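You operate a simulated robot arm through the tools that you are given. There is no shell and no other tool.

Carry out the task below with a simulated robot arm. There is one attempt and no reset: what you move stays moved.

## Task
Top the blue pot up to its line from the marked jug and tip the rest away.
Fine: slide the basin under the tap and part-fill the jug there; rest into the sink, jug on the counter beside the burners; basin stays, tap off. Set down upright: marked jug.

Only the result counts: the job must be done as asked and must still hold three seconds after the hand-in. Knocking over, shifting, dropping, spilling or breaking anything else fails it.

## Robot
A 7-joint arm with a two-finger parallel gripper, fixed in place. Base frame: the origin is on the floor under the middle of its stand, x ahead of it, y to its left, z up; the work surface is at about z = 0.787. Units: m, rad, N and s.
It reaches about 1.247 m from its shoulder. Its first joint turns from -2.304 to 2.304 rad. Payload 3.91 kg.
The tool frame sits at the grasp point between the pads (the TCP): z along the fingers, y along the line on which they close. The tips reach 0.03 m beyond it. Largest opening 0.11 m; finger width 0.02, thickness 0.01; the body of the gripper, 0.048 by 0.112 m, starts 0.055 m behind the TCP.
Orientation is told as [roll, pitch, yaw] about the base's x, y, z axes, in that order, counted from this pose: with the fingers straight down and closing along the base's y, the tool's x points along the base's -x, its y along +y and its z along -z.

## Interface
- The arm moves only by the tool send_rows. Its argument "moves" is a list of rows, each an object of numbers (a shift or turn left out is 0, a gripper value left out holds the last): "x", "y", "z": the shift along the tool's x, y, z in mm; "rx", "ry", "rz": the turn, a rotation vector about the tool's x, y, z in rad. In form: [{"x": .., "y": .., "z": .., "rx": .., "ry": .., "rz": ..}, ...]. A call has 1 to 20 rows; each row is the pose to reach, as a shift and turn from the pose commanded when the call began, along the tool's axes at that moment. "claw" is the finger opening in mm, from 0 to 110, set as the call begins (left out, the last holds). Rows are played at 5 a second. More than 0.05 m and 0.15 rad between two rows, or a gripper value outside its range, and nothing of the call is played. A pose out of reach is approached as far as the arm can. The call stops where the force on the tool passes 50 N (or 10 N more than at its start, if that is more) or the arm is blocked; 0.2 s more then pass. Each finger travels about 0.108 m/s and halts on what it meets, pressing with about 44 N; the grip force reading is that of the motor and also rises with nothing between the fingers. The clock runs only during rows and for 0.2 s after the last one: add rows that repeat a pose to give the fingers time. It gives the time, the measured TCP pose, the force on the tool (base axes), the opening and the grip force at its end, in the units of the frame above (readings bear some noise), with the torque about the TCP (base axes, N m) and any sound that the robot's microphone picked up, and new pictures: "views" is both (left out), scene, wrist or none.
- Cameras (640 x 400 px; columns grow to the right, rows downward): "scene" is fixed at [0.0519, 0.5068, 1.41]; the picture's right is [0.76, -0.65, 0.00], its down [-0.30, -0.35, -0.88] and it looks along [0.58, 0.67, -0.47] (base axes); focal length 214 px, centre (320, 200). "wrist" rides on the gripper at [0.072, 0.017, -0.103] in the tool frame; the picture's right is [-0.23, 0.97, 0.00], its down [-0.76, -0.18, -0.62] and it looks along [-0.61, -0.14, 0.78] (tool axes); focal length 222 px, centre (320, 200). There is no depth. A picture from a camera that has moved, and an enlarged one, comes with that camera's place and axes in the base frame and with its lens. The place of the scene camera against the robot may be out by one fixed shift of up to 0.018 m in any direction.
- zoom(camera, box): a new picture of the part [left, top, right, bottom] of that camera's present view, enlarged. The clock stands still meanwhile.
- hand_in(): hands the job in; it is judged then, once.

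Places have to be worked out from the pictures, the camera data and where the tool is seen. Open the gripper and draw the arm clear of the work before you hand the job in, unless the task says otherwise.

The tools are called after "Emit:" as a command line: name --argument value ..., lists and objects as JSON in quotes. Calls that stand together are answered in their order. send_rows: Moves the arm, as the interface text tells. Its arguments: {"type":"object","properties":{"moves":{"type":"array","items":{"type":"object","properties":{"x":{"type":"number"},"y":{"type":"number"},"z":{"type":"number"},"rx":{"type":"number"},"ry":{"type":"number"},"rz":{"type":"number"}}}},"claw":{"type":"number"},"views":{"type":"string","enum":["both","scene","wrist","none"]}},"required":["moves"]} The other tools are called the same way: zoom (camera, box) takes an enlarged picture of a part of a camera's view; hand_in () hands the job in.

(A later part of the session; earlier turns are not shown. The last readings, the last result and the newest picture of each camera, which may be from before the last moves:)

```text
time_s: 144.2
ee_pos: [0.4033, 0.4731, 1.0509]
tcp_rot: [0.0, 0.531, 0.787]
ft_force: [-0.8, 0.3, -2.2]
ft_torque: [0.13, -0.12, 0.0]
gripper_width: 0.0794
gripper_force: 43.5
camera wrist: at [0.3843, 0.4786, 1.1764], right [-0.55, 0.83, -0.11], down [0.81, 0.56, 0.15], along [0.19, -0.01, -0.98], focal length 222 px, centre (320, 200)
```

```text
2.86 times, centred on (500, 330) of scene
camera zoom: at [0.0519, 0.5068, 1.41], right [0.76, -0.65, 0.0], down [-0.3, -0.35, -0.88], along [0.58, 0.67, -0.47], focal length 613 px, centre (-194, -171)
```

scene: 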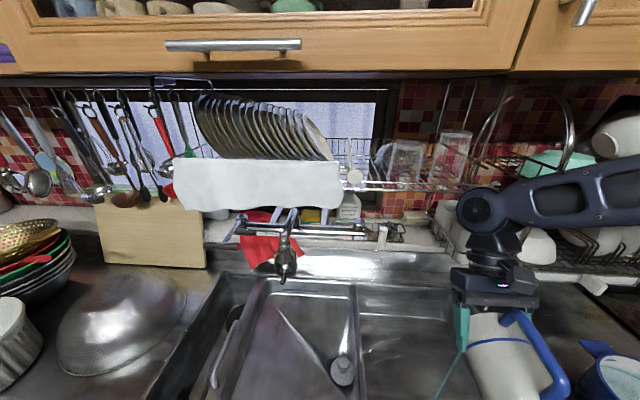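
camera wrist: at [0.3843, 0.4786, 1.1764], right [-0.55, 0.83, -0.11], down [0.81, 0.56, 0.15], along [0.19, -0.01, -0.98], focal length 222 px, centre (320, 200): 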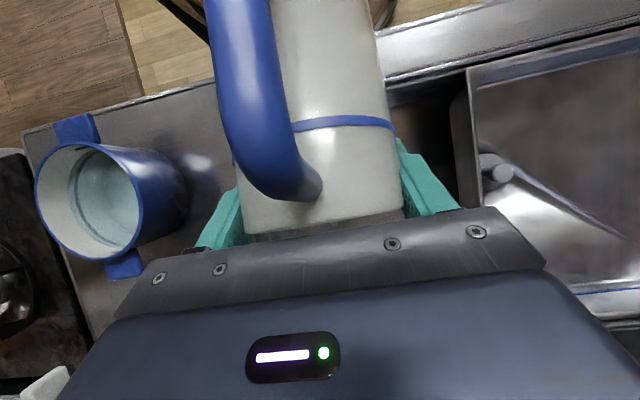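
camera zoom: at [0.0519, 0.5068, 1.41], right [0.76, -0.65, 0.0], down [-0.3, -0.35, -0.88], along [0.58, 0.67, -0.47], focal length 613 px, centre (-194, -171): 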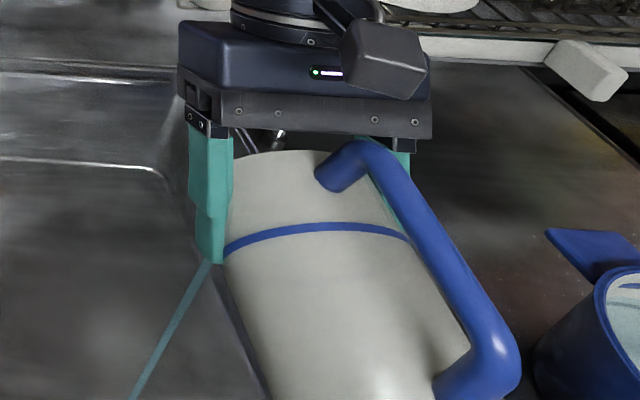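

The stream from the jug falls into the right sink bowl. Also, the wrist camera now looks down into the pot, so I zoom in on it.

Emit:
zoom --camera "wrist" --box '[20, 110, 200, 280]'

Emit:
zoom --camera "wrist" --box '[30, 135, 150, 265]'

Emit:
zoom --camera "scene" --box '[540, 310, 640, 400]'

```text
2.35 times, centred on (110, 195) of wrist
camera zoom: at [0.3843, 0.4786, 1.1764], right [-0.55, 0.83, -0.11], down [0.81, 0.56, 0.15], along [0.19, -0.01, -0.98], focal length 523 px, centre (814, 212)
```

zoom: 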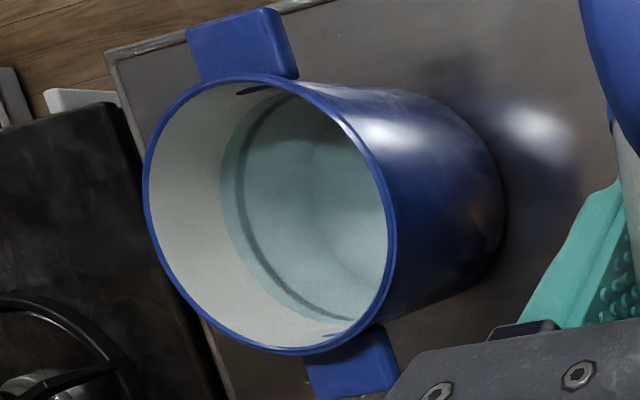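

```text
3.08 times, centred on (90, 200) of wrist
camera zoom: at [0.3843, 0.4786, 1.1764], right [-0.55, 0.83, -0.11], down [0.81, 0.56, 0.15], along [0.19, -0.01, -0.98], focal length 684 px, centre (1028, 200)
```

zoom: 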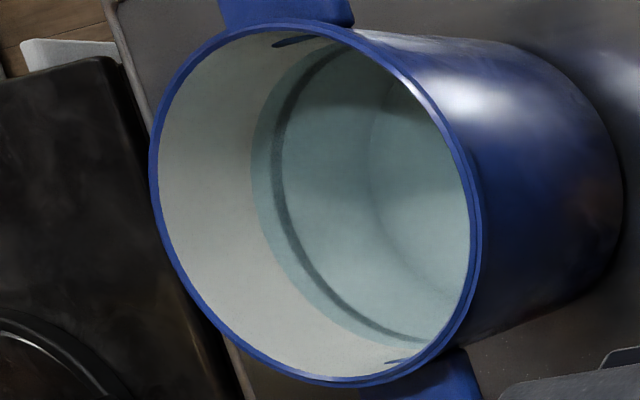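

```text
4.44 times, centred on (590, 355) of scene
camera zoom: at [0.0519, 0.5068, 1.41], right [0.76, -0.65, 0.0], down [-0.3, -0.35, -0.88], along [0.58, 0.67, -0.47], focal length 953 px, centre (-880, -489)
```

zoom: 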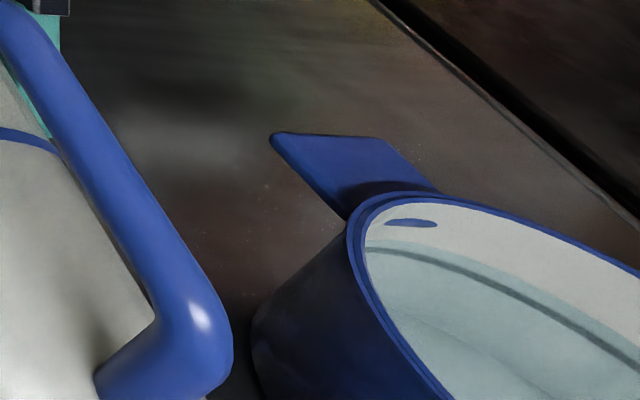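

This changes the picture: the pot is in fact filled, and its water edge now shows slightly above the black line, about 7–8 mm over by my estimate. The pictures had not shown it earlier. I first finish draining the jug into the sink and then look again.

Emit:
send_rows --moves '[{"ry": 0.1}, {"ry": 0.2}, {"ry": 0.28}, {"ry": 0.28}, {"ry": 0.28}, {"ry": 0.28}]' --views "both"

Emit:
zoom --camera "wrist" --box '[0, 60, 220, 280]'

Emit:
zoom --camera "scene" --box '[540, 310, 640, 400]'

Emit:
zoom --camera "scene" --box '[597, 362, 613, 372]'

```text
time_s: 145.6
ee_pos: [0.4027, 0.4735, 1.0509]
tcp_rot: [0.0, 0.808, 0.787]
ft_force: [-0.3, -0.2, -1.3]
ft_torque: [0.03, -0.03, 0.02]
gripper_width: 0.0794
gripper_force: 43.7
camera wrist: at [0.4089, 0.5032, 1.1744], right [-0.58, 0.8, -0.16], down [0.82, 0.57, -0.12], along [0.0, -0.2, -0.98], focal length 222 px, centre (320, 200)
```

scene: 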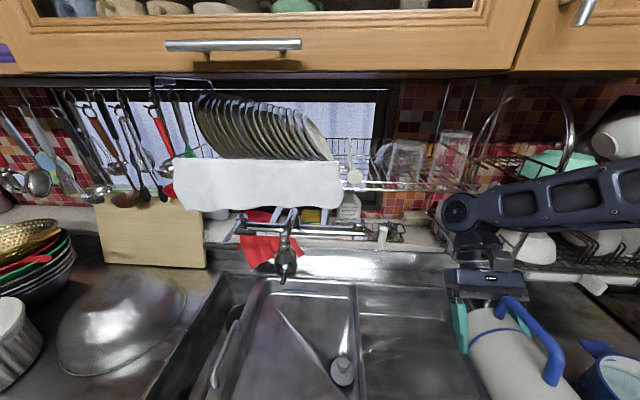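
wrist: 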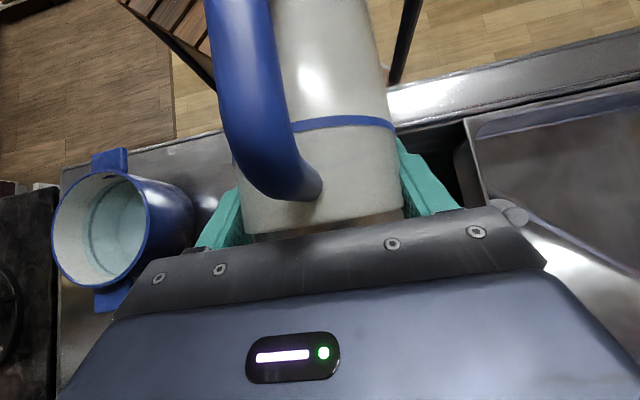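

```text
1.82 times, centred on (110, 170) of wrist
camera zoom: at [0.4089, 0.5032, 1.1744], right [-0.58, 0.8, -0.16], down [0.82, 0.57, -0.12], along [0.0, -0.2, -0.98], focal length 404 px, centre (702, 254)
```

zoom: 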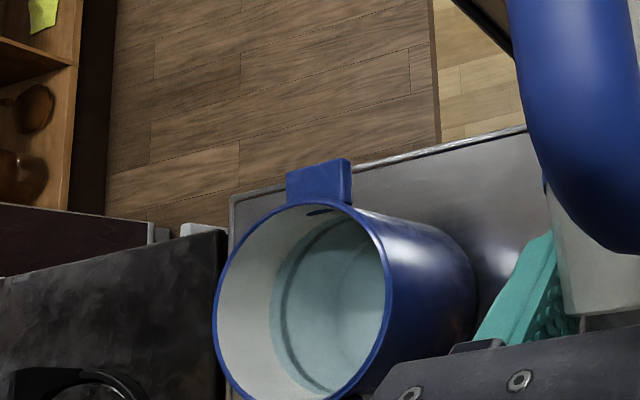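

```text
4.44 times, centred on (590, 355) of scene
camera zoom: at [0.0519, 0.5068, 1.41], right [0.76, -0.65, 0.0], down [-0.3, -0.35, -0.88], along [0.58, 0.67, -0.47], focal length 953 px, centre (-880, -489)
```

zoom: 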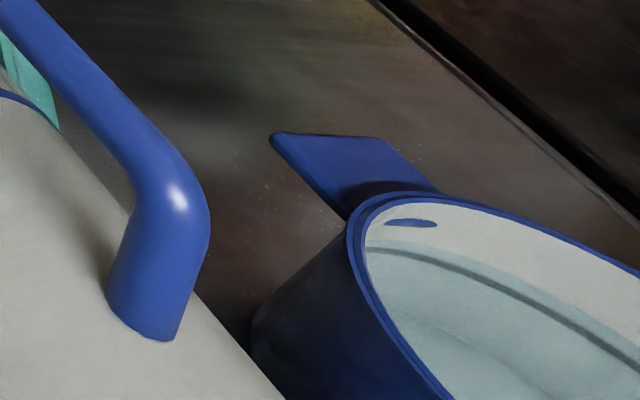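

```text
16.00 times, centred on (605, 367) of scene
camera zoom: at [0.0519, 0.5068, 1.41], right [0.76, -0.65, 0.0], down [-0.3, -0.35, -0.88], along [0.58, 0.67, -0.47], focal length 3432 px, centre (-4240, -2472)
```

zoom: 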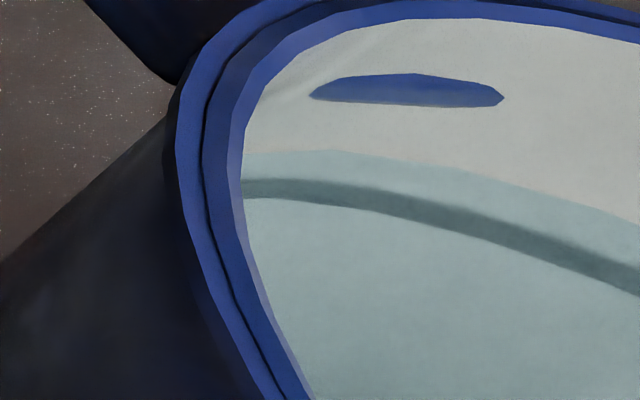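

The jug is drained (it reads about 1.3 N). The pot's level is clearly visible now, and the black line is submerged. I measure it more exactly from this view.

Emit:
zoom --camera "wrist" --box '[45, 165, 165, 290]'

Emit:
zoom --camera "wrist" --box '[55, 195, 105, 255]'

Emit:
zoom --camera "scene" --box '[600, 350, 640, 400]'

```text
3.20 times, centred on (105, 228) of wrist
camera zoom: at [0.4089, 0.5032, 1.1744], right [-0.58, 0.8, -0.16], down [0.82, 0.57, -0.12], along [0.0, -0.2, -0.98], focal length 711 px, centre (1008, 112)
```

zoom: 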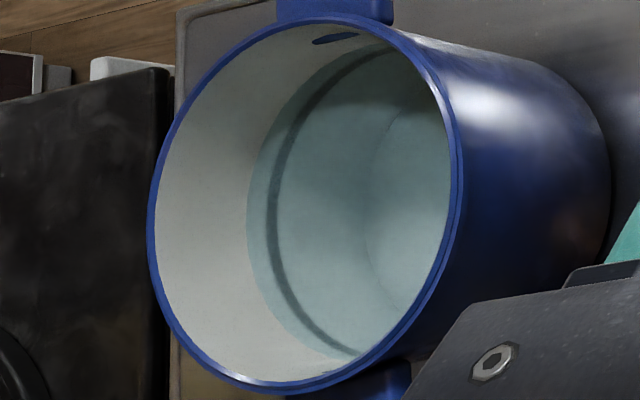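

```text
6.67 times, centred on (80, 225) of wrist
camera zoom: at [0.4089, 0.5032, 1.1744], right [-0.58, 0.8, -0.16], down [0.82, 0.57, -0.12], along [0.0, -0.2, -0.98], focal length 1481 px, centre (1920, 33)
```

zoom: 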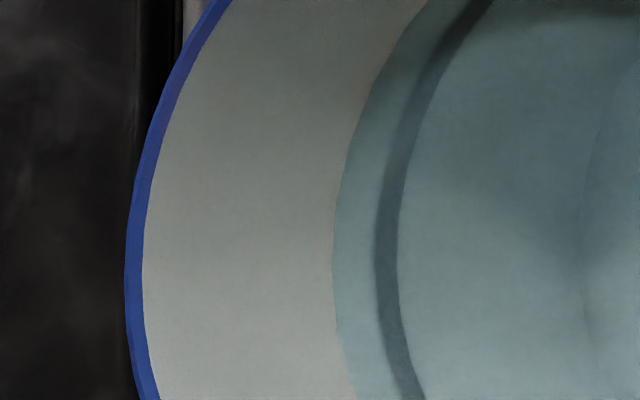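

```text
8.00 times, centred on (620, 375) of scene
camera zoom: at [0.0519, 0.5068, 1.41], right [0.76, -0.65, 0.0], down [-0.3, -0.35, -0.88], along [0.58, 0.67, -0.47], focal length 1716 px, centre (-2080, -1200)
```

zoom: 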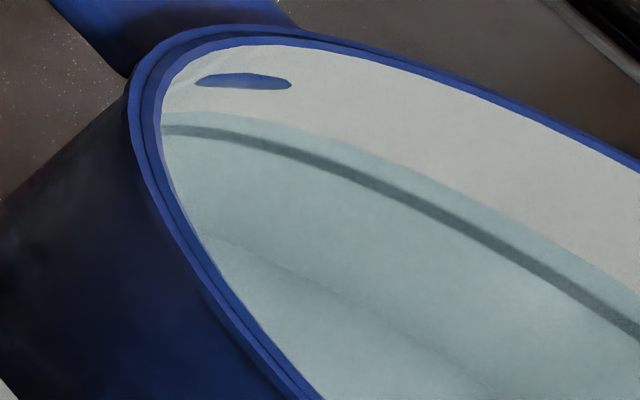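

The water edge is about 7–9 mm above the black line, so the pot took more than intended. First I secure the jug: bring it upright here, then set it on the counter beside the burners.

Emit:
send_rows --moves '[{"x": 4, "z": -4, "ry": -0.07}, {"x": 10, "z": -10, "ry": -0.2}, {"x": 18, "z": -17, "ry": -0.33}, {"x": 26, "z": -25, "ry": -0.46}, {"x": 34, "z": -33, "ry": -0.59}, {"x": 40, "z": -39, "ry": -0.72}, {"x": 43.4, "z": -41.5, "ry": -0.85}, {"x": 43.4, "z": -41.5, "ry": -0.98}, {"x": 43.4, "z": -41.5, "ry": -1.11}, {"x": 43.4, "z": -41.5, "ry": -1.24}, {"x": 43.4, "z": -41.5, "ry": -1.37}, {"x": 43.4, "z": -41.5, "ry": -1.5}, {"x": 43.4, "z": -41.5, "ry": -1.6}, {"x": 43.4, "z": -41.5, "ry": -1.66}, {"x": 43.4, "z": -41.5, "ry": -1.677}, {"x": 43.4, "z": -41.5, "ry": -1.677}]' --views "both"

Emit:
zoom --camera "scene" --box '[440, 270, 580, 400]'

Emit:
zoom --camera "scene" --box '[540, 310, 640, 400]'

```text
time_s: 149.0
ee_pos: [0.4029, 0.4744, 1.1099]
tcp_rot: [-0.001, -0.867, 0.785]
ft_force: [0.6, -0.4, -1.5]
ft_torque: [0.03, -0.01, -0.01]
gripper_width: 0.0794
gripper_force: 43.9
camera wrist: at [0.3024, 0.3968, 1.122], right [-0.59, 0.79, 0.17], down [0.14, -0.11, 0.98], along [0.8, 0.6, -0.04], focal length 222 px, centre (320, 200)
```

scene: 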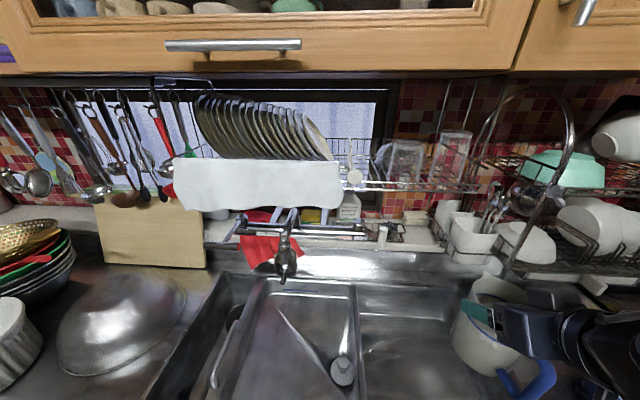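
wrist: 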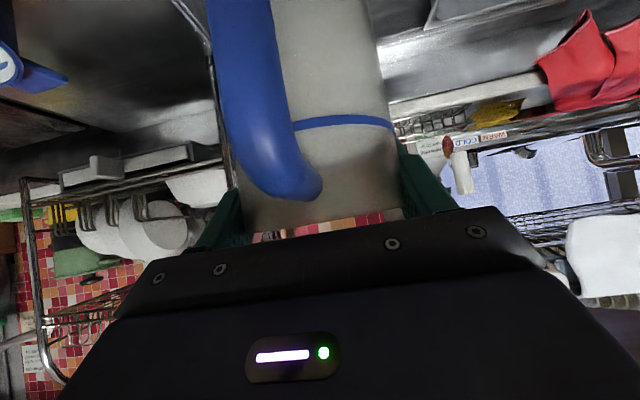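

```text
3.08 times, centred on (510, 335) of scene
camera zoom: at [0.0519, 0.5068, 1.41], right [0.76, -0.65, 0.0], down [-0.3, -0.35, -0.88], along [0.58, 0.67, -0.47], focal length 660 px, centre (-265, -215)
```

zoom: 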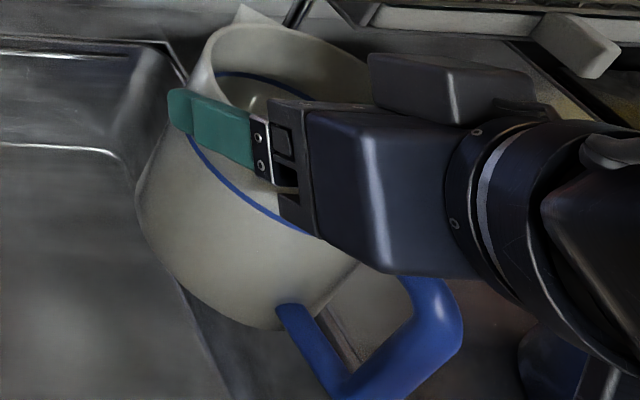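

```text
4.44 times, centred on (590, 355) of scene
camera zoom: at [0.0519, 0.5068, 1.41], right [0.76, -0.65, 0.0], down [-0.3, -0.35, -0.88], along [0.58, 0.67, -0.47], focal length 953 px, centre (-880, -489)
```

zoom: 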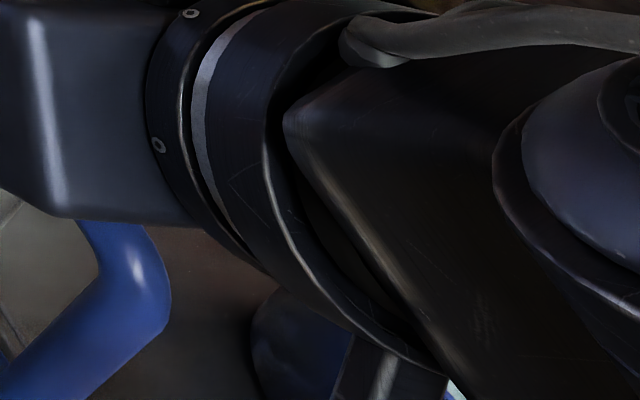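

The jug is upright and essentially empty (1.5 N). I carry it over to a spot on the counter between the pot and the burners, around (0.79, 0.315), staying high.

Emit:
send_rows --moves '[{"x": -1, "y": -3.9, "z": 1.2, "rx": 0.0026, "rz": 0.0022}, {"x": -3.1, "y": -11.6, "z": 3.7, "rx": 0.0077, "rz": 0.0065}, {"x": -6.3, "y": -23.2, "z": 7.4, "rx": 0.0153, "rz": 0.013}, {"x": -10.4, "y": -38.6, "z": 12.3, "rx": 0.0255, "rz": 0.0217}, {"x": -15.7, "y": -57.9, "z": 18.4, "rx": 0.0383, "rz": 0.0325}, {"x": -20.9, "y": -77.2, "z": 24.6, "rx": 0.0511, "rz": 0.0434}, {"x": -27.1, "y": -100.4, "z": 31.9, "rx": 0.0664, "rz": 0.0564}, {"x": -33.4, "y": -123.5, "z": 39.3, "rx": 0.0817, "rz": 0.0694}, {"x": -39.7, "y": -146.7, "z": 46.7, "rx": 0.097, "rz": 0.0824}, {"x": -45.9, "y": -169.8, "z": 54, "rx": 0.1123, "rz": 0.0954}, {"x": -52.2, "y": -193, "z": 61.4, "rx": 0.1277, "rz": 0.1085}, {"x": -58.5, "y": -216.2, "z": 68.8, "rx": 0.143, "rz": 0.1215}, {"x": -64.7, "y": -239.3, "z": 76.1, "rx": 0.1583, "rz": 0.1345}, {"x": -71, "y": -262.5, "z": 83.5, "rx": 0.1736, "rz": 0.1475}, {"x": -77.3, "y": -285.6, "z": 90.9, "rx": 0.1889, "rz": 0.1605}, {"x": -83.5, "y": -308.8, "z": 98.2, "rx": 0.2042, "rz": 0.1735}, {"x": -89.8, "y": -332, "z": 105.6, "rx": 0.2196, "rz": 0.1865}, {"x": -96, "y": -355.1, "z": 113, "rx": 0.2349, "rz": 0.1995}, {"x": -101.3, "y": -374.4, "z": 119.1, "rx": 0.2476, "rz": 0.2104}, {"x": -104.4, "y": -386, "z": 122.8, "rx": 0.2553, "rz": 0.2169}]' --views "both"

Emit:
zoom --camera "wrist" --box '[0, 0, 640, 2]'

Emit:
zoom --camera "scene" --box '[480, 250, 640, 400]'

```text
time_s: 153.2
ee_pos: [0.7905, 0.3127, 1.1109]
tcp_rot: [-0.001, -0.866, 0.448]
ft_force: [-0.7, -0.1, 0.6]
ft_torque: [-0.01, 0.01, -0.04]
gripper_width: 0.0
gripper_force: 37.5
camera wrist: at [0.6697, 0.274, 1.1222], right [-0.29, 0.94, 0.17], down [0.09, -0.15, 0.98], along [0.95, 0.3, -0.04], focal length 222 px, centre (320, 200)
```

scene: 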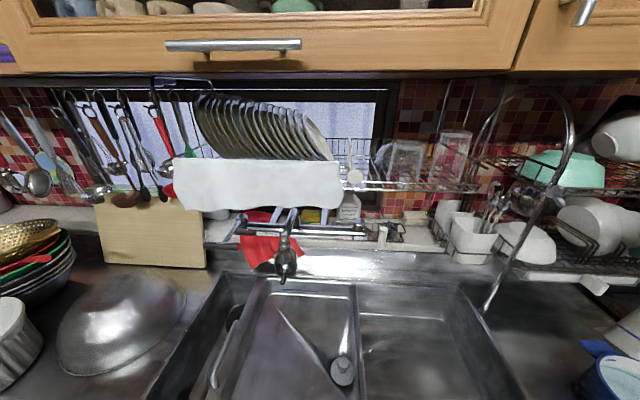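
wrist: 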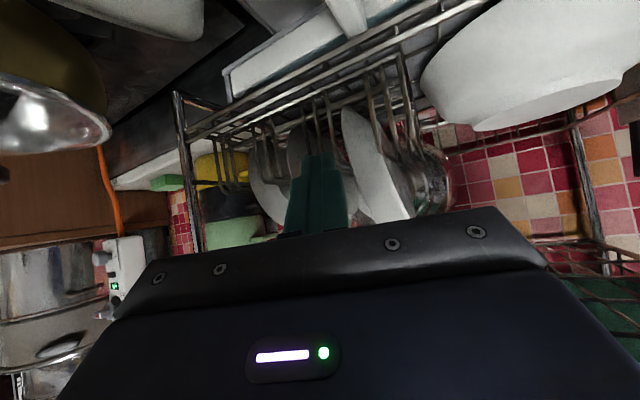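

```text
1.00 times, centred on (320, 1) of wrist (not enlarged: the box is as wide or as high as the picture)
camera zoom: at [0.6697, 0.274, 1.1222], right [-0.29, 0.94, 0.17], down [0.09, -0.15, 0.98], along [0.95, 0.3, -0.04], focal length 222 px, centre (320, 399)
```

zoom: 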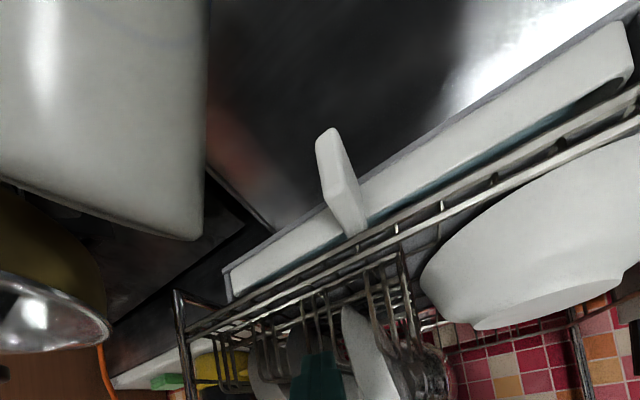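

```text
2.67 times, centred on (560, 325) of scene
camera zoom: at [0.0519, 0.5068, 1.41], right [0.76, -0.65, 0.0], down [-0.3, -0.35, -0.88], along [0.58, 0.67, -0.47], focal length 572 px, centre (-320, -133)
```

zoom: 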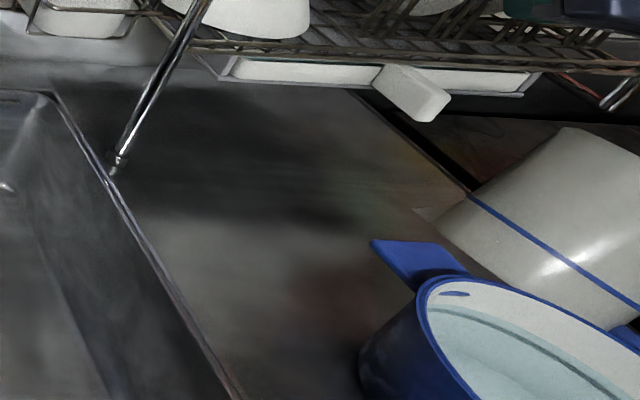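

The gripper is empty: the jug slipped out on the way and lies on its side behind the pot, near the burners. The pot still stands in place. I back the hand off, up and away, and look carefully.

Emit:
send_rows --moves '[{"z": -10}, {"z": -30}, {"z": -60}, {"z": -95}, {"z": -130}, {"z": -165}, {"z": -190}, {"z": -200}]' --claw 60 --views "both"

Emit:
zoom --camera "wrist" --box '[0, 0, 640, 2]'

Emit:
zoom --camera "scene" --box '[636, 250, 640, 400]'

```text
time_s: 155.0
ee_pos: [0.653, 0.248, 1.2402]
tcp_rot: [0.002, -0.868, 0.451]
ft_force: [0.6, 0.5, -0.2]
ft_torque: [0.04, 0.03, 0.01]
gripper_width: 0.0599
gripper_force: 0.0
camera wrist: at [0.5329, 0.2081, 1.252], right [-0.29, 0.94, 0.17], down [0.09, -0.15, 0.98], along [0.95, 0.3, -0.04], focal length 222 px, centre (320, 200)
```

scene: 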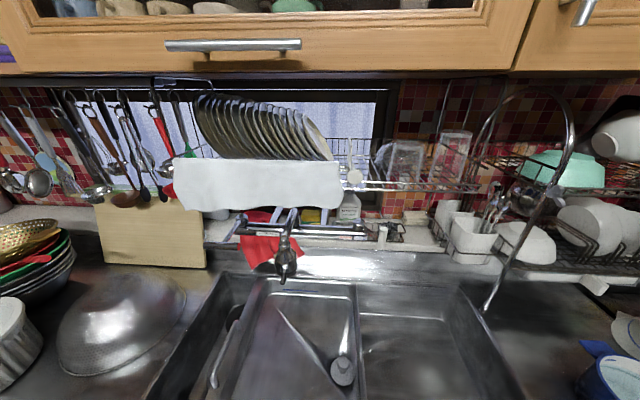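
wrist: 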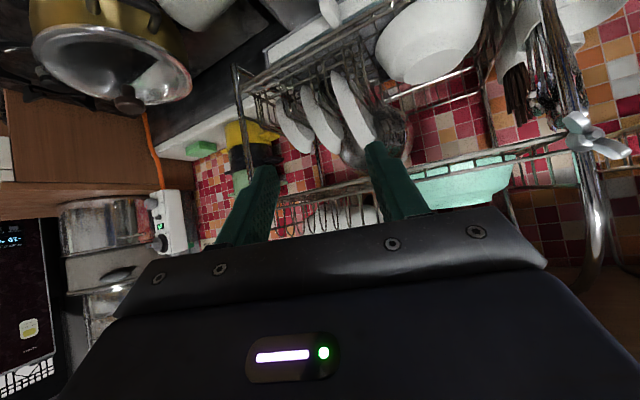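

```text
1.00 times, centred on (320, 1) of wrist (not enlarged: the box is as wide or as high as the picture)
camera zoom: at [0.5329, 0.2081, 1.252], right [-0.29, 0.94, 0.17], down [0.09, -0.15, 0.98], along [0.95, 0.3, -0.04], focal length 222 px, centre (320, 399)
```

zoom: 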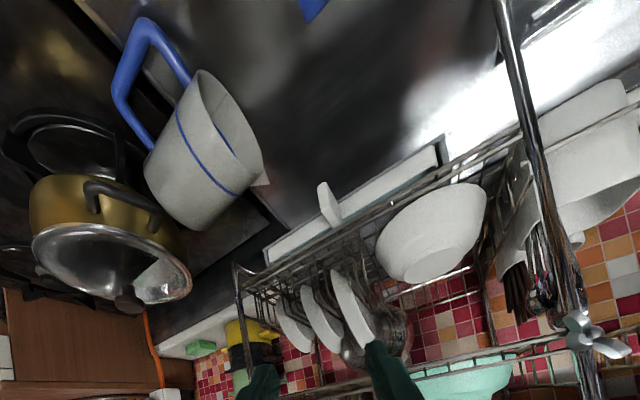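

```text
2.67 times, centred on (638, 325) of scene
camera zoom: at [0.0519, 0.5068, 1.41], right [0.76, -0.65, 0.0], down [-0.3, -0.35, -0.88], along [0.58, 0.67, -0.47], focal length 572 px, centre (-528, -133)
```

zoom: 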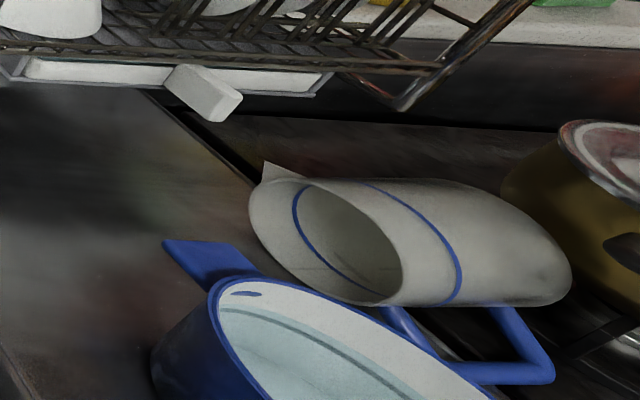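

The jug lies on its side at ≈(0.77–0.87, 0.23–0.14): mouth toward the sink, handle toward me, half on the counter and half over the burner plate. I tilt the camera down for a closer look before picking it up.

Emit:
send_rows --moves '[{"ry": 0.1}, {"ry": 0.2}, {"ry": 0.3}, {"ry": 0.4}, {"ry": 0.5}, {"ry": 0.5}]' --views "wrist"

Emit:
zoom --camera "wrist" --box '[80, 0, 340, 180]'

Emit:
zoom --camera "wrist" --box '[0, 0, 640, 100]'

```text
time_s: 156.4
ee_pos: [0.6529, 0.2477, 1.239]
tcp_rot: [0.001, -0.367, 0.45]
ft_force: [0.6, -0.1, -0.3]
ft_torque: [0.01, -0.02, -0.02]
gripper_width: 0.0598
gripper_force: 0.1
camera wrist: at [0.551, 0.218, 1.3109], right [-0.23, 0.97, 0.08], down [0.52, 0.05, 0.85], along [0.82, 0.24, -0.51], focal length 222 px, centre (320, 200)
```

wrist: 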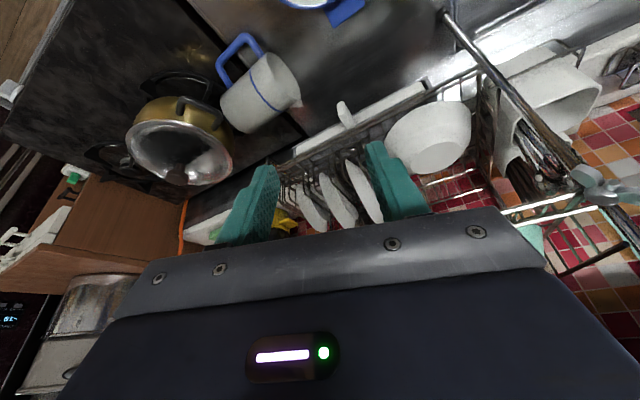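

```text
2.22 times, centred on (210, 90) of wrist
camera zoom: at [0.551, 0.218, 1.3109], right [-0.23, 0.97, 0.08], down [0.52, 0.05, 0.85], along [0.82, 0.24, -0.51], focal length 494 px, centre (564, 444)
```

zoom: 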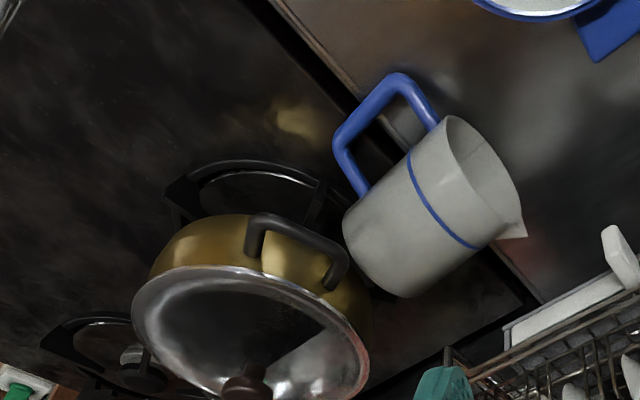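

```text
1.00 times, centred on (320, 50) of wrist (not enlarged: the box is as wide or as high as the picture)
camera zoom: at [0.551, 0.218, 1.3109], right [-0.23, 0.97, 0.08], down [0.52, 0.05, 0.85], along [0.82, 0.24, -0.51], focal length 222 px, centre (320, 350)
```

zoom: 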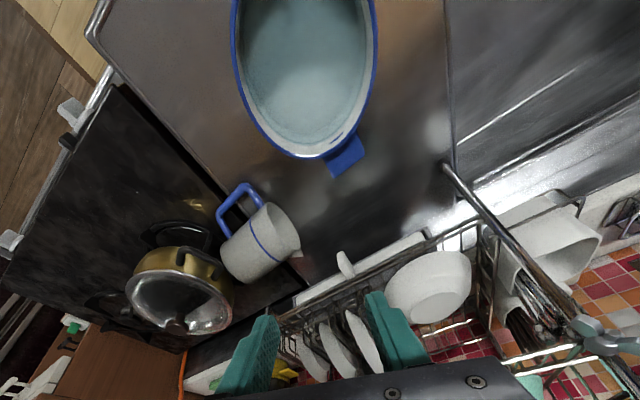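

I now have the jug's axis: rim centre ≈(0.774, 0.237), base ≈(0.873, 0.148), lying horizontally at z≈0.92. A grip across the body from above, with one finger through the handle loop, looks safest if the hand can face the mouth direction (about 135°). I test whether that heading is reachable, high above everything.

Emit:
send_rows --moves '[{"ry": 0.12}, {"ry": 0.24}, {"ry": 0.367}, {"ry": 0.367}]' --views "none"

Emit:
send_rows --moves '[{"rz": -0.14}, {"rz": -0.28}, {"rz": -0.42}, {"rz": -0.56}, {"rz": -0.7}, {"rz": -0.84}, {"rz": -0.98}, {"rz": -1.12}, {"rz": -1.26}, {"rz": -1.4}, {"rz": -1.54}, {"rz": -1.68}, {"rz": -1.82}, {"rz": -1.92}, {"rz": -1.92}]' --views "both"

```text
time_s: 157.4
ee_pos: [0.6516, 0.2492, 1.2393]
tcp_rot: [0.001, 0.001, 0.451]
ft_force: [0.3, -0.4, 0.0]
ft_torque: [-0.01, -0.02, -0.04]
gripper_width: 0.0599
gripper_force: 0.1
```

```text
time_s: 160.6
ee_pos: [0.6529, 0.2498, 1.2409]
tcp_rot: [0.001, 0.001, 2.372]
ft_force: [-1.0, 0.3, -0.1]
ft_torque: [0.0, 0.02, -0.01]
gripper_width: 0.06
gripper_force: 0.2
camera wrist: at [0.6927, 0.1853, 1.3437], right [-0.84, -0.54, 0.0], down [-0.42, 0.66, 0.62], along [-0.34, 0.52, -0.78], focal length 222 px, centre (320, 200)
```

scene: 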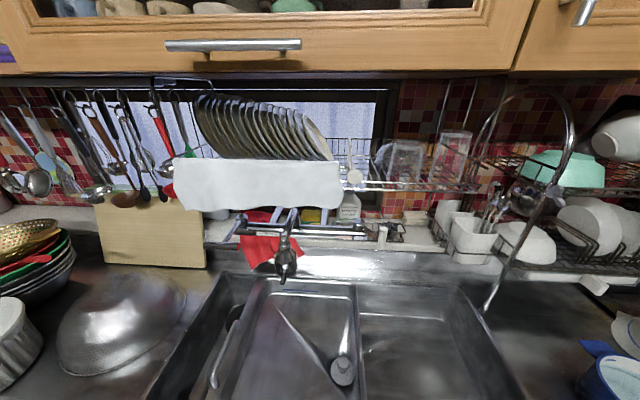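
wrist: 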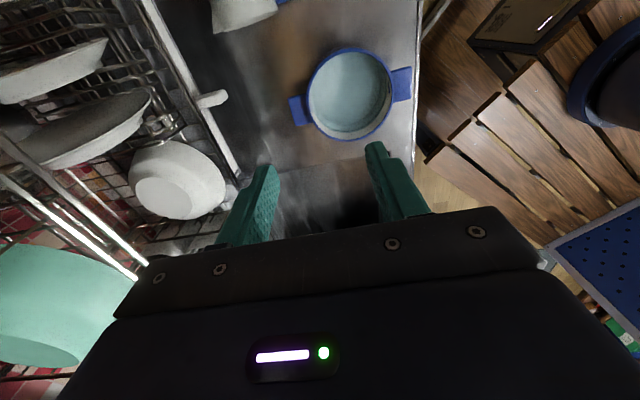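

Heading 136° is reachable, and the wrist camera looks straight down at the pot. I zoom in on the pot level and the jug.

Emit:
zoom --camera "wrist" --box '[280, 35, 420, 150]'

Emit:
zoom --camera "wrist" --box '[100, 0, 500, 2]'

```text
3.48 times, centred on (350, 92) of wrist
camera zoom: at [0.6927, 0.1853, 1.3437], right [-0.84, -0.54, 0.0], down [-0.42, 0.66, 0.62], along [-0.34, 0.52, -0.78], focal length 773 px, centre (216, 574)
```

zoom: 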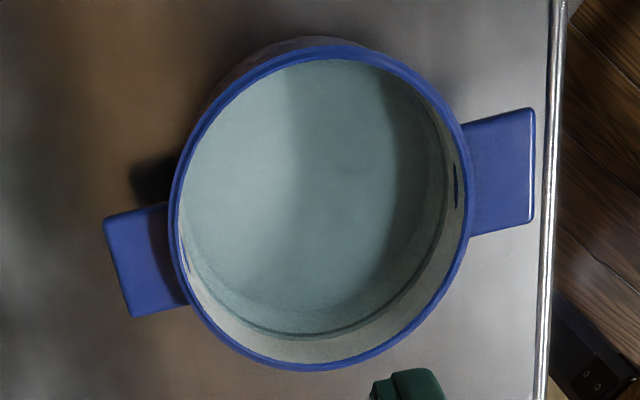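

```text
1.60 times, centred on (300, 1) of wrist
camera zoom: at [0.6927, 0.1853, 1.3437], right [-0.84, -0.54, 0.0], down [-0.42, 0.66, 0.62], along [-0.34, 0.52, -0.78], focal length 355 px, centre (352, 518)
```

zoom: 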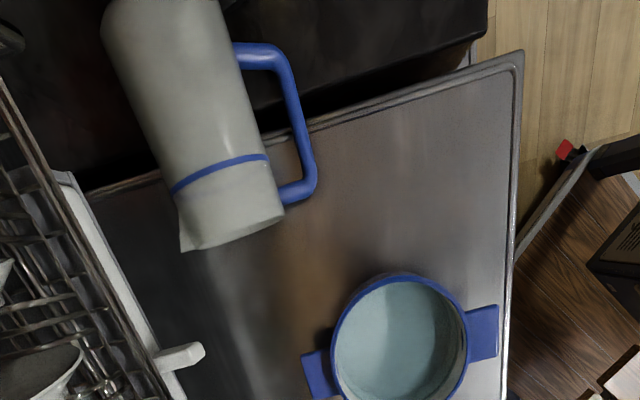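

The pot stands where it was, and the jug's outline is clear. I move the open hand above the jug's body, aligned with its axis, still well above it, to refine the position.

Emit:
send_rows --moves '[{"x": 20, "y": -11, "z": 10, "rz": -0.01}, {"x": 50, "y": -28, "z": 30, "rz": -0.02}, {"x": 85, "y": -47, "z": 58, "rz": -0.03}, {"x": 115, "y": -64, "z": 85, "rz": -0.037}, {"x": 137, "y": -76, "z": 108, "rz": -0.037}, {"x": 147, "y": -81, "z": 120, "rz": -0.037}, {"x": 147, "y": -81, "z": 120, "rz": -0.037}]' --claw 104 --views "both"

Emit:
zoom --camera "wrist" --box '[160, 0, 480, 200]'

Emit:
zoom --camera "wrist" --box '[0, 0, 640, 2]'

```text
time_s: 162.2
ee_pos: [0.8146, 0.2016, 1.1172]
tcp_rot: [0.0, 0.001, 2.409]
ft_force: [0.3, -0.3, -0.4]
ft_torque: [-0.05, -0.04, 0.0]
gripper_width: 0.1043
gripper_force: 0.0
camera wrist: at [0.8572, 0.1411, 1.2219], right [-0.82, -0.57, 0.0], down [-0.45, 0.64, 0.62], along [-0.36, 0.51, -0.78], focal length 222 px, centre (320, 200)
```

scene: 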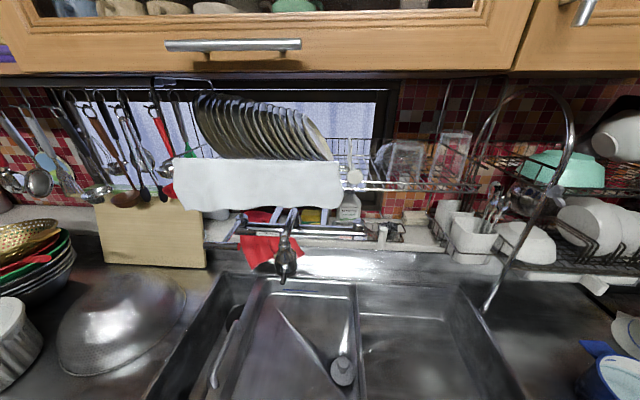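
wrist: 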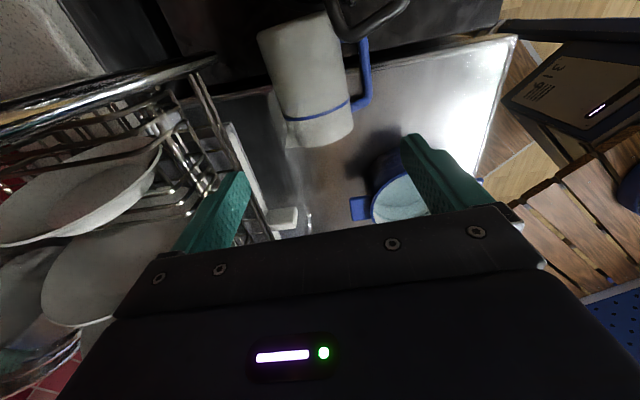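

```text
2.00 times, centred on (320, 100) of wrist
camera zoom: at [0.8572, 0.1411, 1.2219], right [-0.82, -0.57, 0.0], down [-0.45, 0.64, 0.62], along [-0.36, 0.51, -0.78], focal length 444 px, centre (320, 400)
```

zoom: 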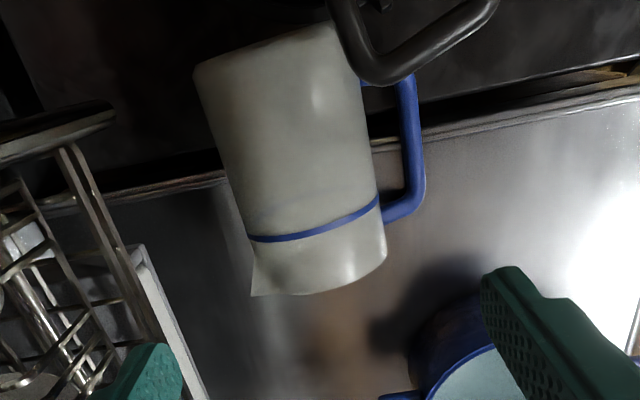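

```text
1.00 times, centred on (320, 1) of wrist (not enlarged: the box is as wide or as high as the picture)
camera zoom: at [0.8572, 0.1411, 1.2219], right [-0.82, -0.57, 0.0], down [-0.45, 0.64, 0.62], along [-0.36, 0.51, -0.78], focal length 222 px, centre (320, 399)
```

zoom: 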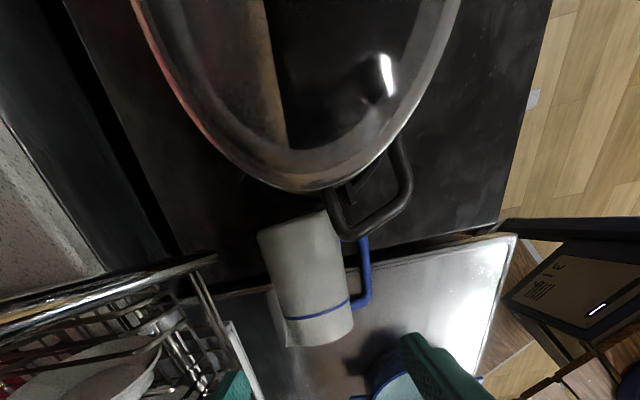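

Triangulated again: jug rim ≈(0.780, 0.244), base ≈(0.883, 0.154), axis z≈0.911, handle resting down on the counter side, and the gold pot's handle is close to its base. I lean the hand 20° to the left so the camera stays clear of the gold pot, and go to a pre-grasp above the jug's upper half.

Emit:
send_rows --moves '[{"x": -8, "y": -1, "z": 10, "ry": 0.07}, {"x": -18, "y": -3, "z": 27, "ry": 0.15}, {"x": -29, "y": -5, "z": 46, "ry": 0.23}, {"x": -39, "y": -7, "z": 65, "ry": 0.3}, {"x": -46, "y": -8, "z": 79, "ry": 0.35}, {"x": -48.7, "y": -8.4, "z": 84, "ry": 0.35}, {"x": -48.7, "y": -8.4, "z": 84, "ry": 0.35}]' --claw 106 --views "both"

Emit:
zoom --camera "wrist" --box '[160, 0, 480, 200]'

Emit:
zoom --camera "scene" --box '[636, 230, 640, 400]'

```text
time_s: 163.8
ee_pos: [0.7851, 0.2428, 1.0356]
tcp_rot: [-0.002, 0.349, 2.407]
ft_force: [-0.5, -0.1, 0.0]
ft_torque: [-0.01, 0.0, 0.0]
gripper_width: 0.1057
gripper_force: 0.2
camera wrist: at [0.7972, 0.2081, 1.1574], right [-0.81, -0.58, -0.08], down [-0.57, 0.75, 0.32], along [-0.13, 0.31, -0.94], focal length 222 px, centre (320, 200)
```

scene: 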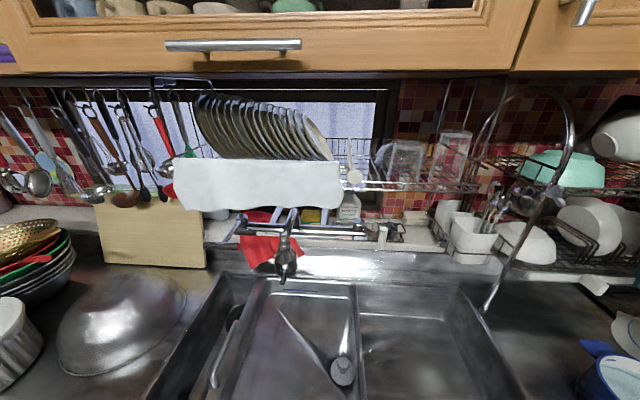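
wrist: 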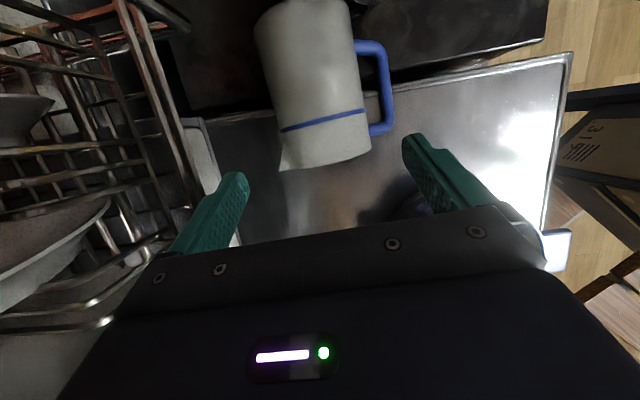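

```text
2.00 times, centred on (320, 100) of wrist
camera zoom: at [0.7972, 0.2081, 1.1574], right [-0.81, -0.58, -0.08], down [-0.57, 0.75, 0.32], along [-0.13, 0.31, -0.94], focal length 444 px, centre (320, 400)
```

zoom: 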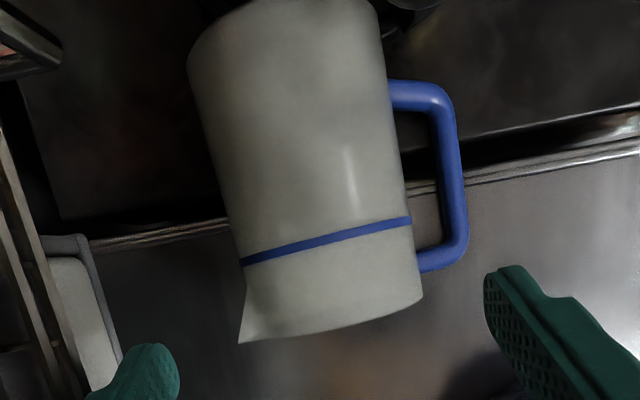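

```text
2.35 times, centred on (638, 315) of scene
camera zoom: at [0.0519, 0.5068, 1.41], right [0.76, -0.65, 0.0], down [-0.3, -0.35, -0.88], along [0.58, 0.67, -0.47], focal length 505 px, centre (-428, -71)
```

zoom: 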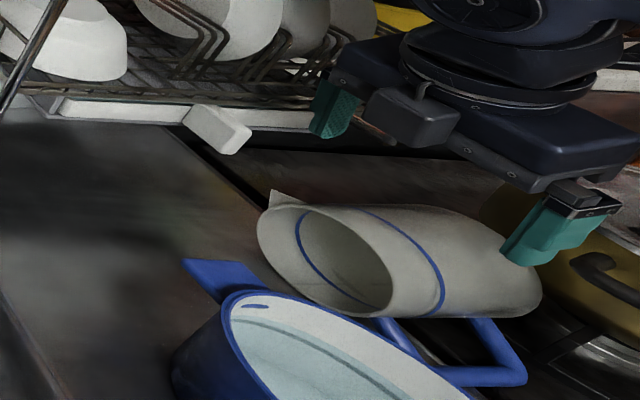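

The jug's axis is centred between the fingers (about 1.5 mm off), and my grasp point is 46 mm from the rim, inside the handle loop's span. I descend along the finger axis.

Emit:
send_rows --moves '[{"y": -1, "z": 25}, {"y": -1.5, "z": 50}, {"y": -1.5, "z": 75}, {"y": -1.5, "z": 97}, {"y": -1.5, "z": 114}, {"y": -1.5, "z": 124}, {"y": -1.5, "z": 124}]' --views "wrist"

Emit:
zoom --camera "wrist" --box '[160, 0, 480, 220]'

Emit:
zoom --camera "scene" --box '[636, 230, 640, 400]'

```text
time_s: 165.4
ee_pos: [0.8165, 0.2172, 0.921]
tcp_rot: [-0.003, 0.349, 2.407]
ft_force: [-0.5, 0.4, -0.3]
ft_torque: [0.02, -0.05, -0.02]
gripper_width: 0.106
gripper_force: 0.1
camera wrist: at [0.8291, 0.1817, 1.0422], right [-0.81, -0.58, -0.08], down [-0.57, 0.75, 0.32], along [-0.13, 0.31, -0.94], focal length 222 px, centre (320, 200)
```

wrist: 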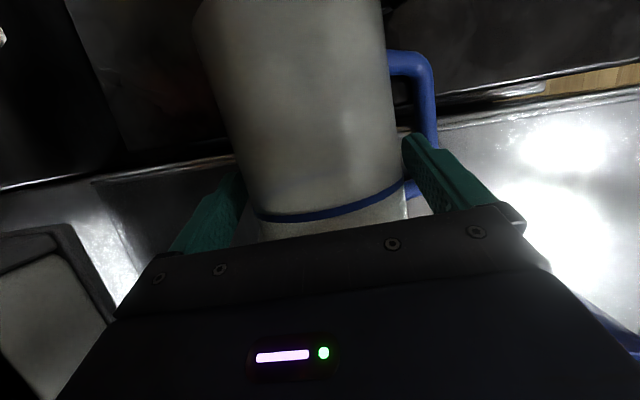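

```text
1.82 times, centred on (320, 110) of wrist
camera zoom: at [0.8291, 0.1817, 1.0422], right [-0.81, -0.58, -0.08], down [-0.57, 0.75, 0.32], along [-0.13, 0.31, -0.94], focal length 404 px, centre (320, 364)
```

zoom: 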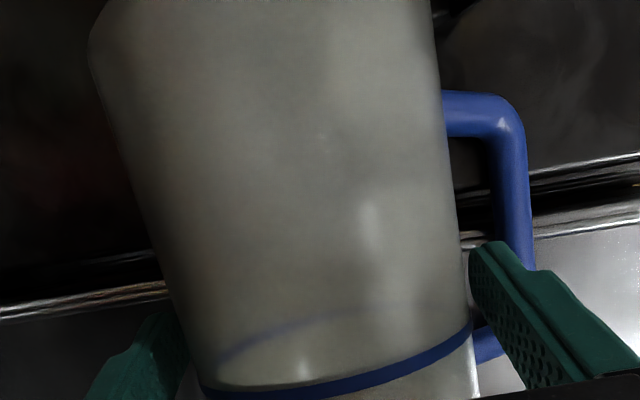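

```text
2.35 times, centred on (638, 315) of scene
camera zoom: at [0.0519, 0.5068, 1.41], right [0.76, -0.65, 0.0], down [-0.3, -0.35, -0.88], along [0.58, 0.67, -0.47], focal length 505 px, centre (-428, -71)
```

zoom: 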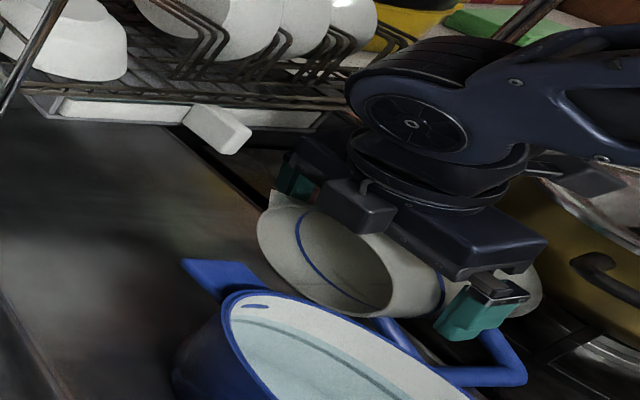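

The hand straddles the jug without contact. I close the grip.

Emit:
send_rows --moves '[{"z": 0}, {"z": 0}, {"z": 0}, {"z": 0}]' --claw 0 --views "wrist"

Emit:
send_rows --moves '[{"x": 0.7, "z": -1.9}, {"x": 1.7, "z": -4.7}, {"x": 1.7, "z": -4.7}]' --views "wrist"

Emit:
zoom --camera "scene" --box '[636, 230, 640, 400]'

```text
time_s: 166.4
ee_pos: [0.816, 0.2168, 0.9203]
tcp_rot: [-0.002, 0.349, 2.407]
ft_force: [0.2, 0.8, 7.0]
ft_torque: [-0.38, 0.46, -0.08]
gripper_width: 0.0805
gripper_force: 44.5
camera wrist: at [0.829, 0.1817, 1.0426], right [-0.81, -0.58, -0.08], down [-0.57, 0.75, 0.32], along [-0.13, 0.31, -0.94], focal length 222 px, centre (320, 200)
```

wrist: 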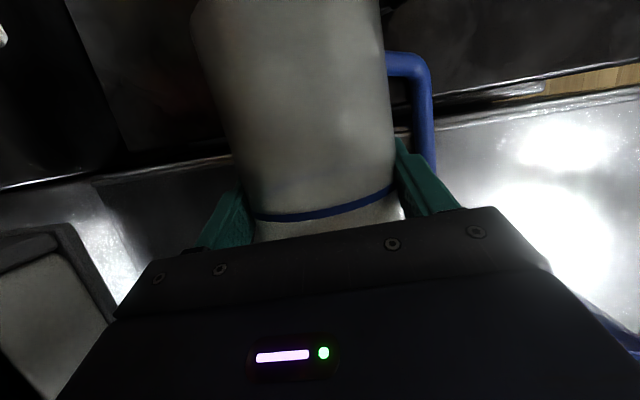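

```text
time_s: 167.2
ee_pos: [0.8157, 0.216, 0.9231]
tcp_rot: [-0.001, 0.349, 2.408]
ft_force: [-0.2, -0.2, -1.3]
ft_torque: [0.04, 0.01, 0.0]
gripper_width: 0.0795
gripper_force: 43.9
camera wrist: at [0.8292, 0.1813, 1.0464], right [-0.81, -0.58, -0.08], down [-0.57, 0.75, 0.33], along [-0.13, 0.31, -0.94], focal length 222 px, centre (320, 200)
```

wrist: 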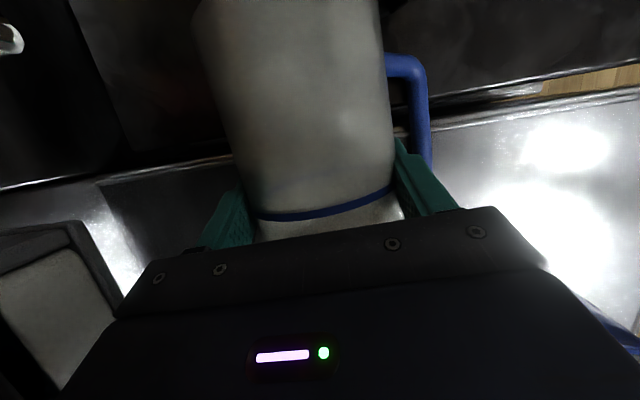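

```text
2.35 times, centred on (638, 315) of scene
camera zoom: at [0.0519, 0.5068, 1.41], right [0.76, -0.65, 0.0], down [-0.3, -0.35, -0.88], along [0.58, 0.67, -0.47], focal length 505 px, centre (-428, -71)
```

zoom: 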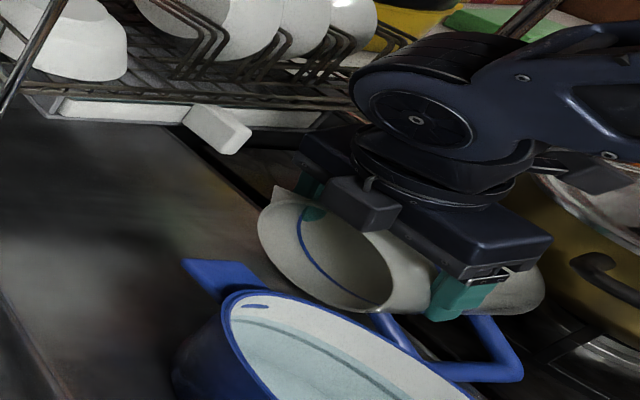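

The jug is held (1.3 N, 79.5 mm). I lift it slowly, back along the approach line, clear of the gold pot.

Emit:
send_rows --moves '[{"z": -3}, {"z": -9}, {"z": -18}, {"z": -30}, {"z": -44}, {"z": -60}, {"z": -76}, {"z": -92}, {"z": -108}, {"z": -124}, {"z": -140}, {"z": -155}, {"z": -168}, {"z": -177}, {"z": -180}]' --views "both"

Emit:
zoom --camera "scene" --box '[636, 180, 640, 400]'

```text
time_s: 170.4
ee_pos: [0.7698, 0.2577, 1.0946]
tcp_rot: [-0.001, 0.348, 2.407]
ft_force: [0.1, -0.7, -2.1]
ft_torque: [0.08, 0.01, 0.02]
gripper_width: 0.0794
gripper_force: 43.6
camera wrist: at [0.7828, 0.2226, 1.2166], right [-0.81, -0.58, -0.08], down [-0.57, 0.75, 0.32], along [-0.13, 0.31, -0.94], focal length 222 px, centre (320, 200)
```

scene: 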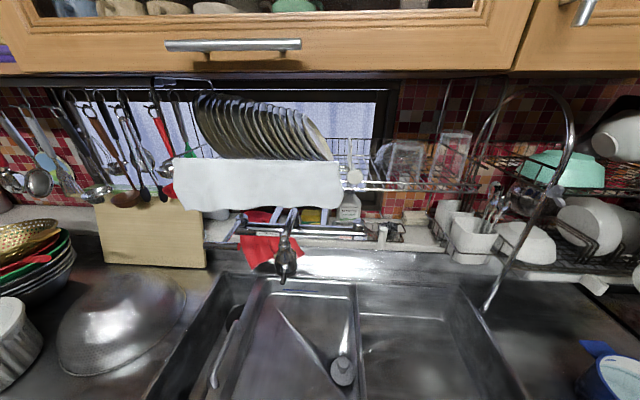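
wrist: 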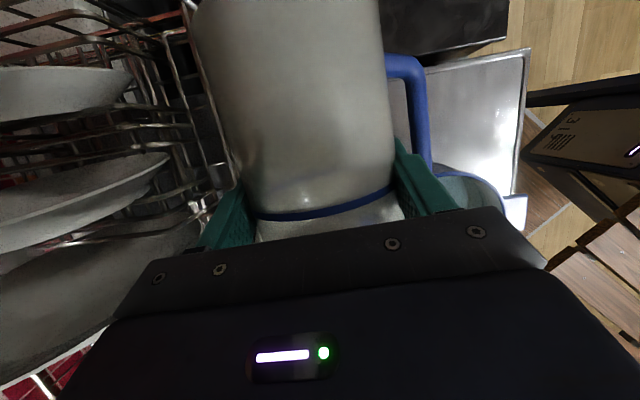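

```text
1.82 times, centred on (638, 290) of scene
camera zoom: at [0.0519, 0.5068, 1.41], right [0.76, -0.65, 0.0], down [-0.3, -0.35, -0.88], along [0.58, 0.67, -0.47], focal length 390 px, centre (-258, 36)
```

zoom: 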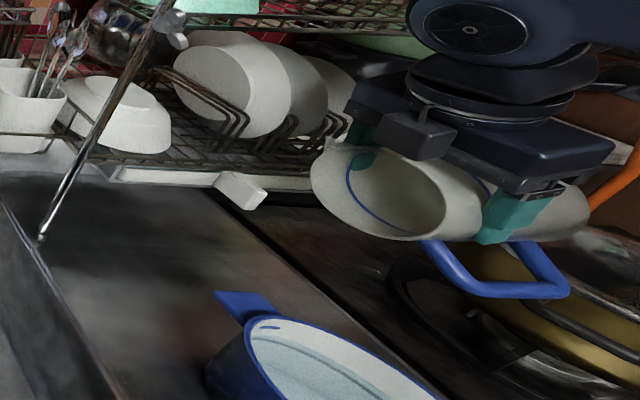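

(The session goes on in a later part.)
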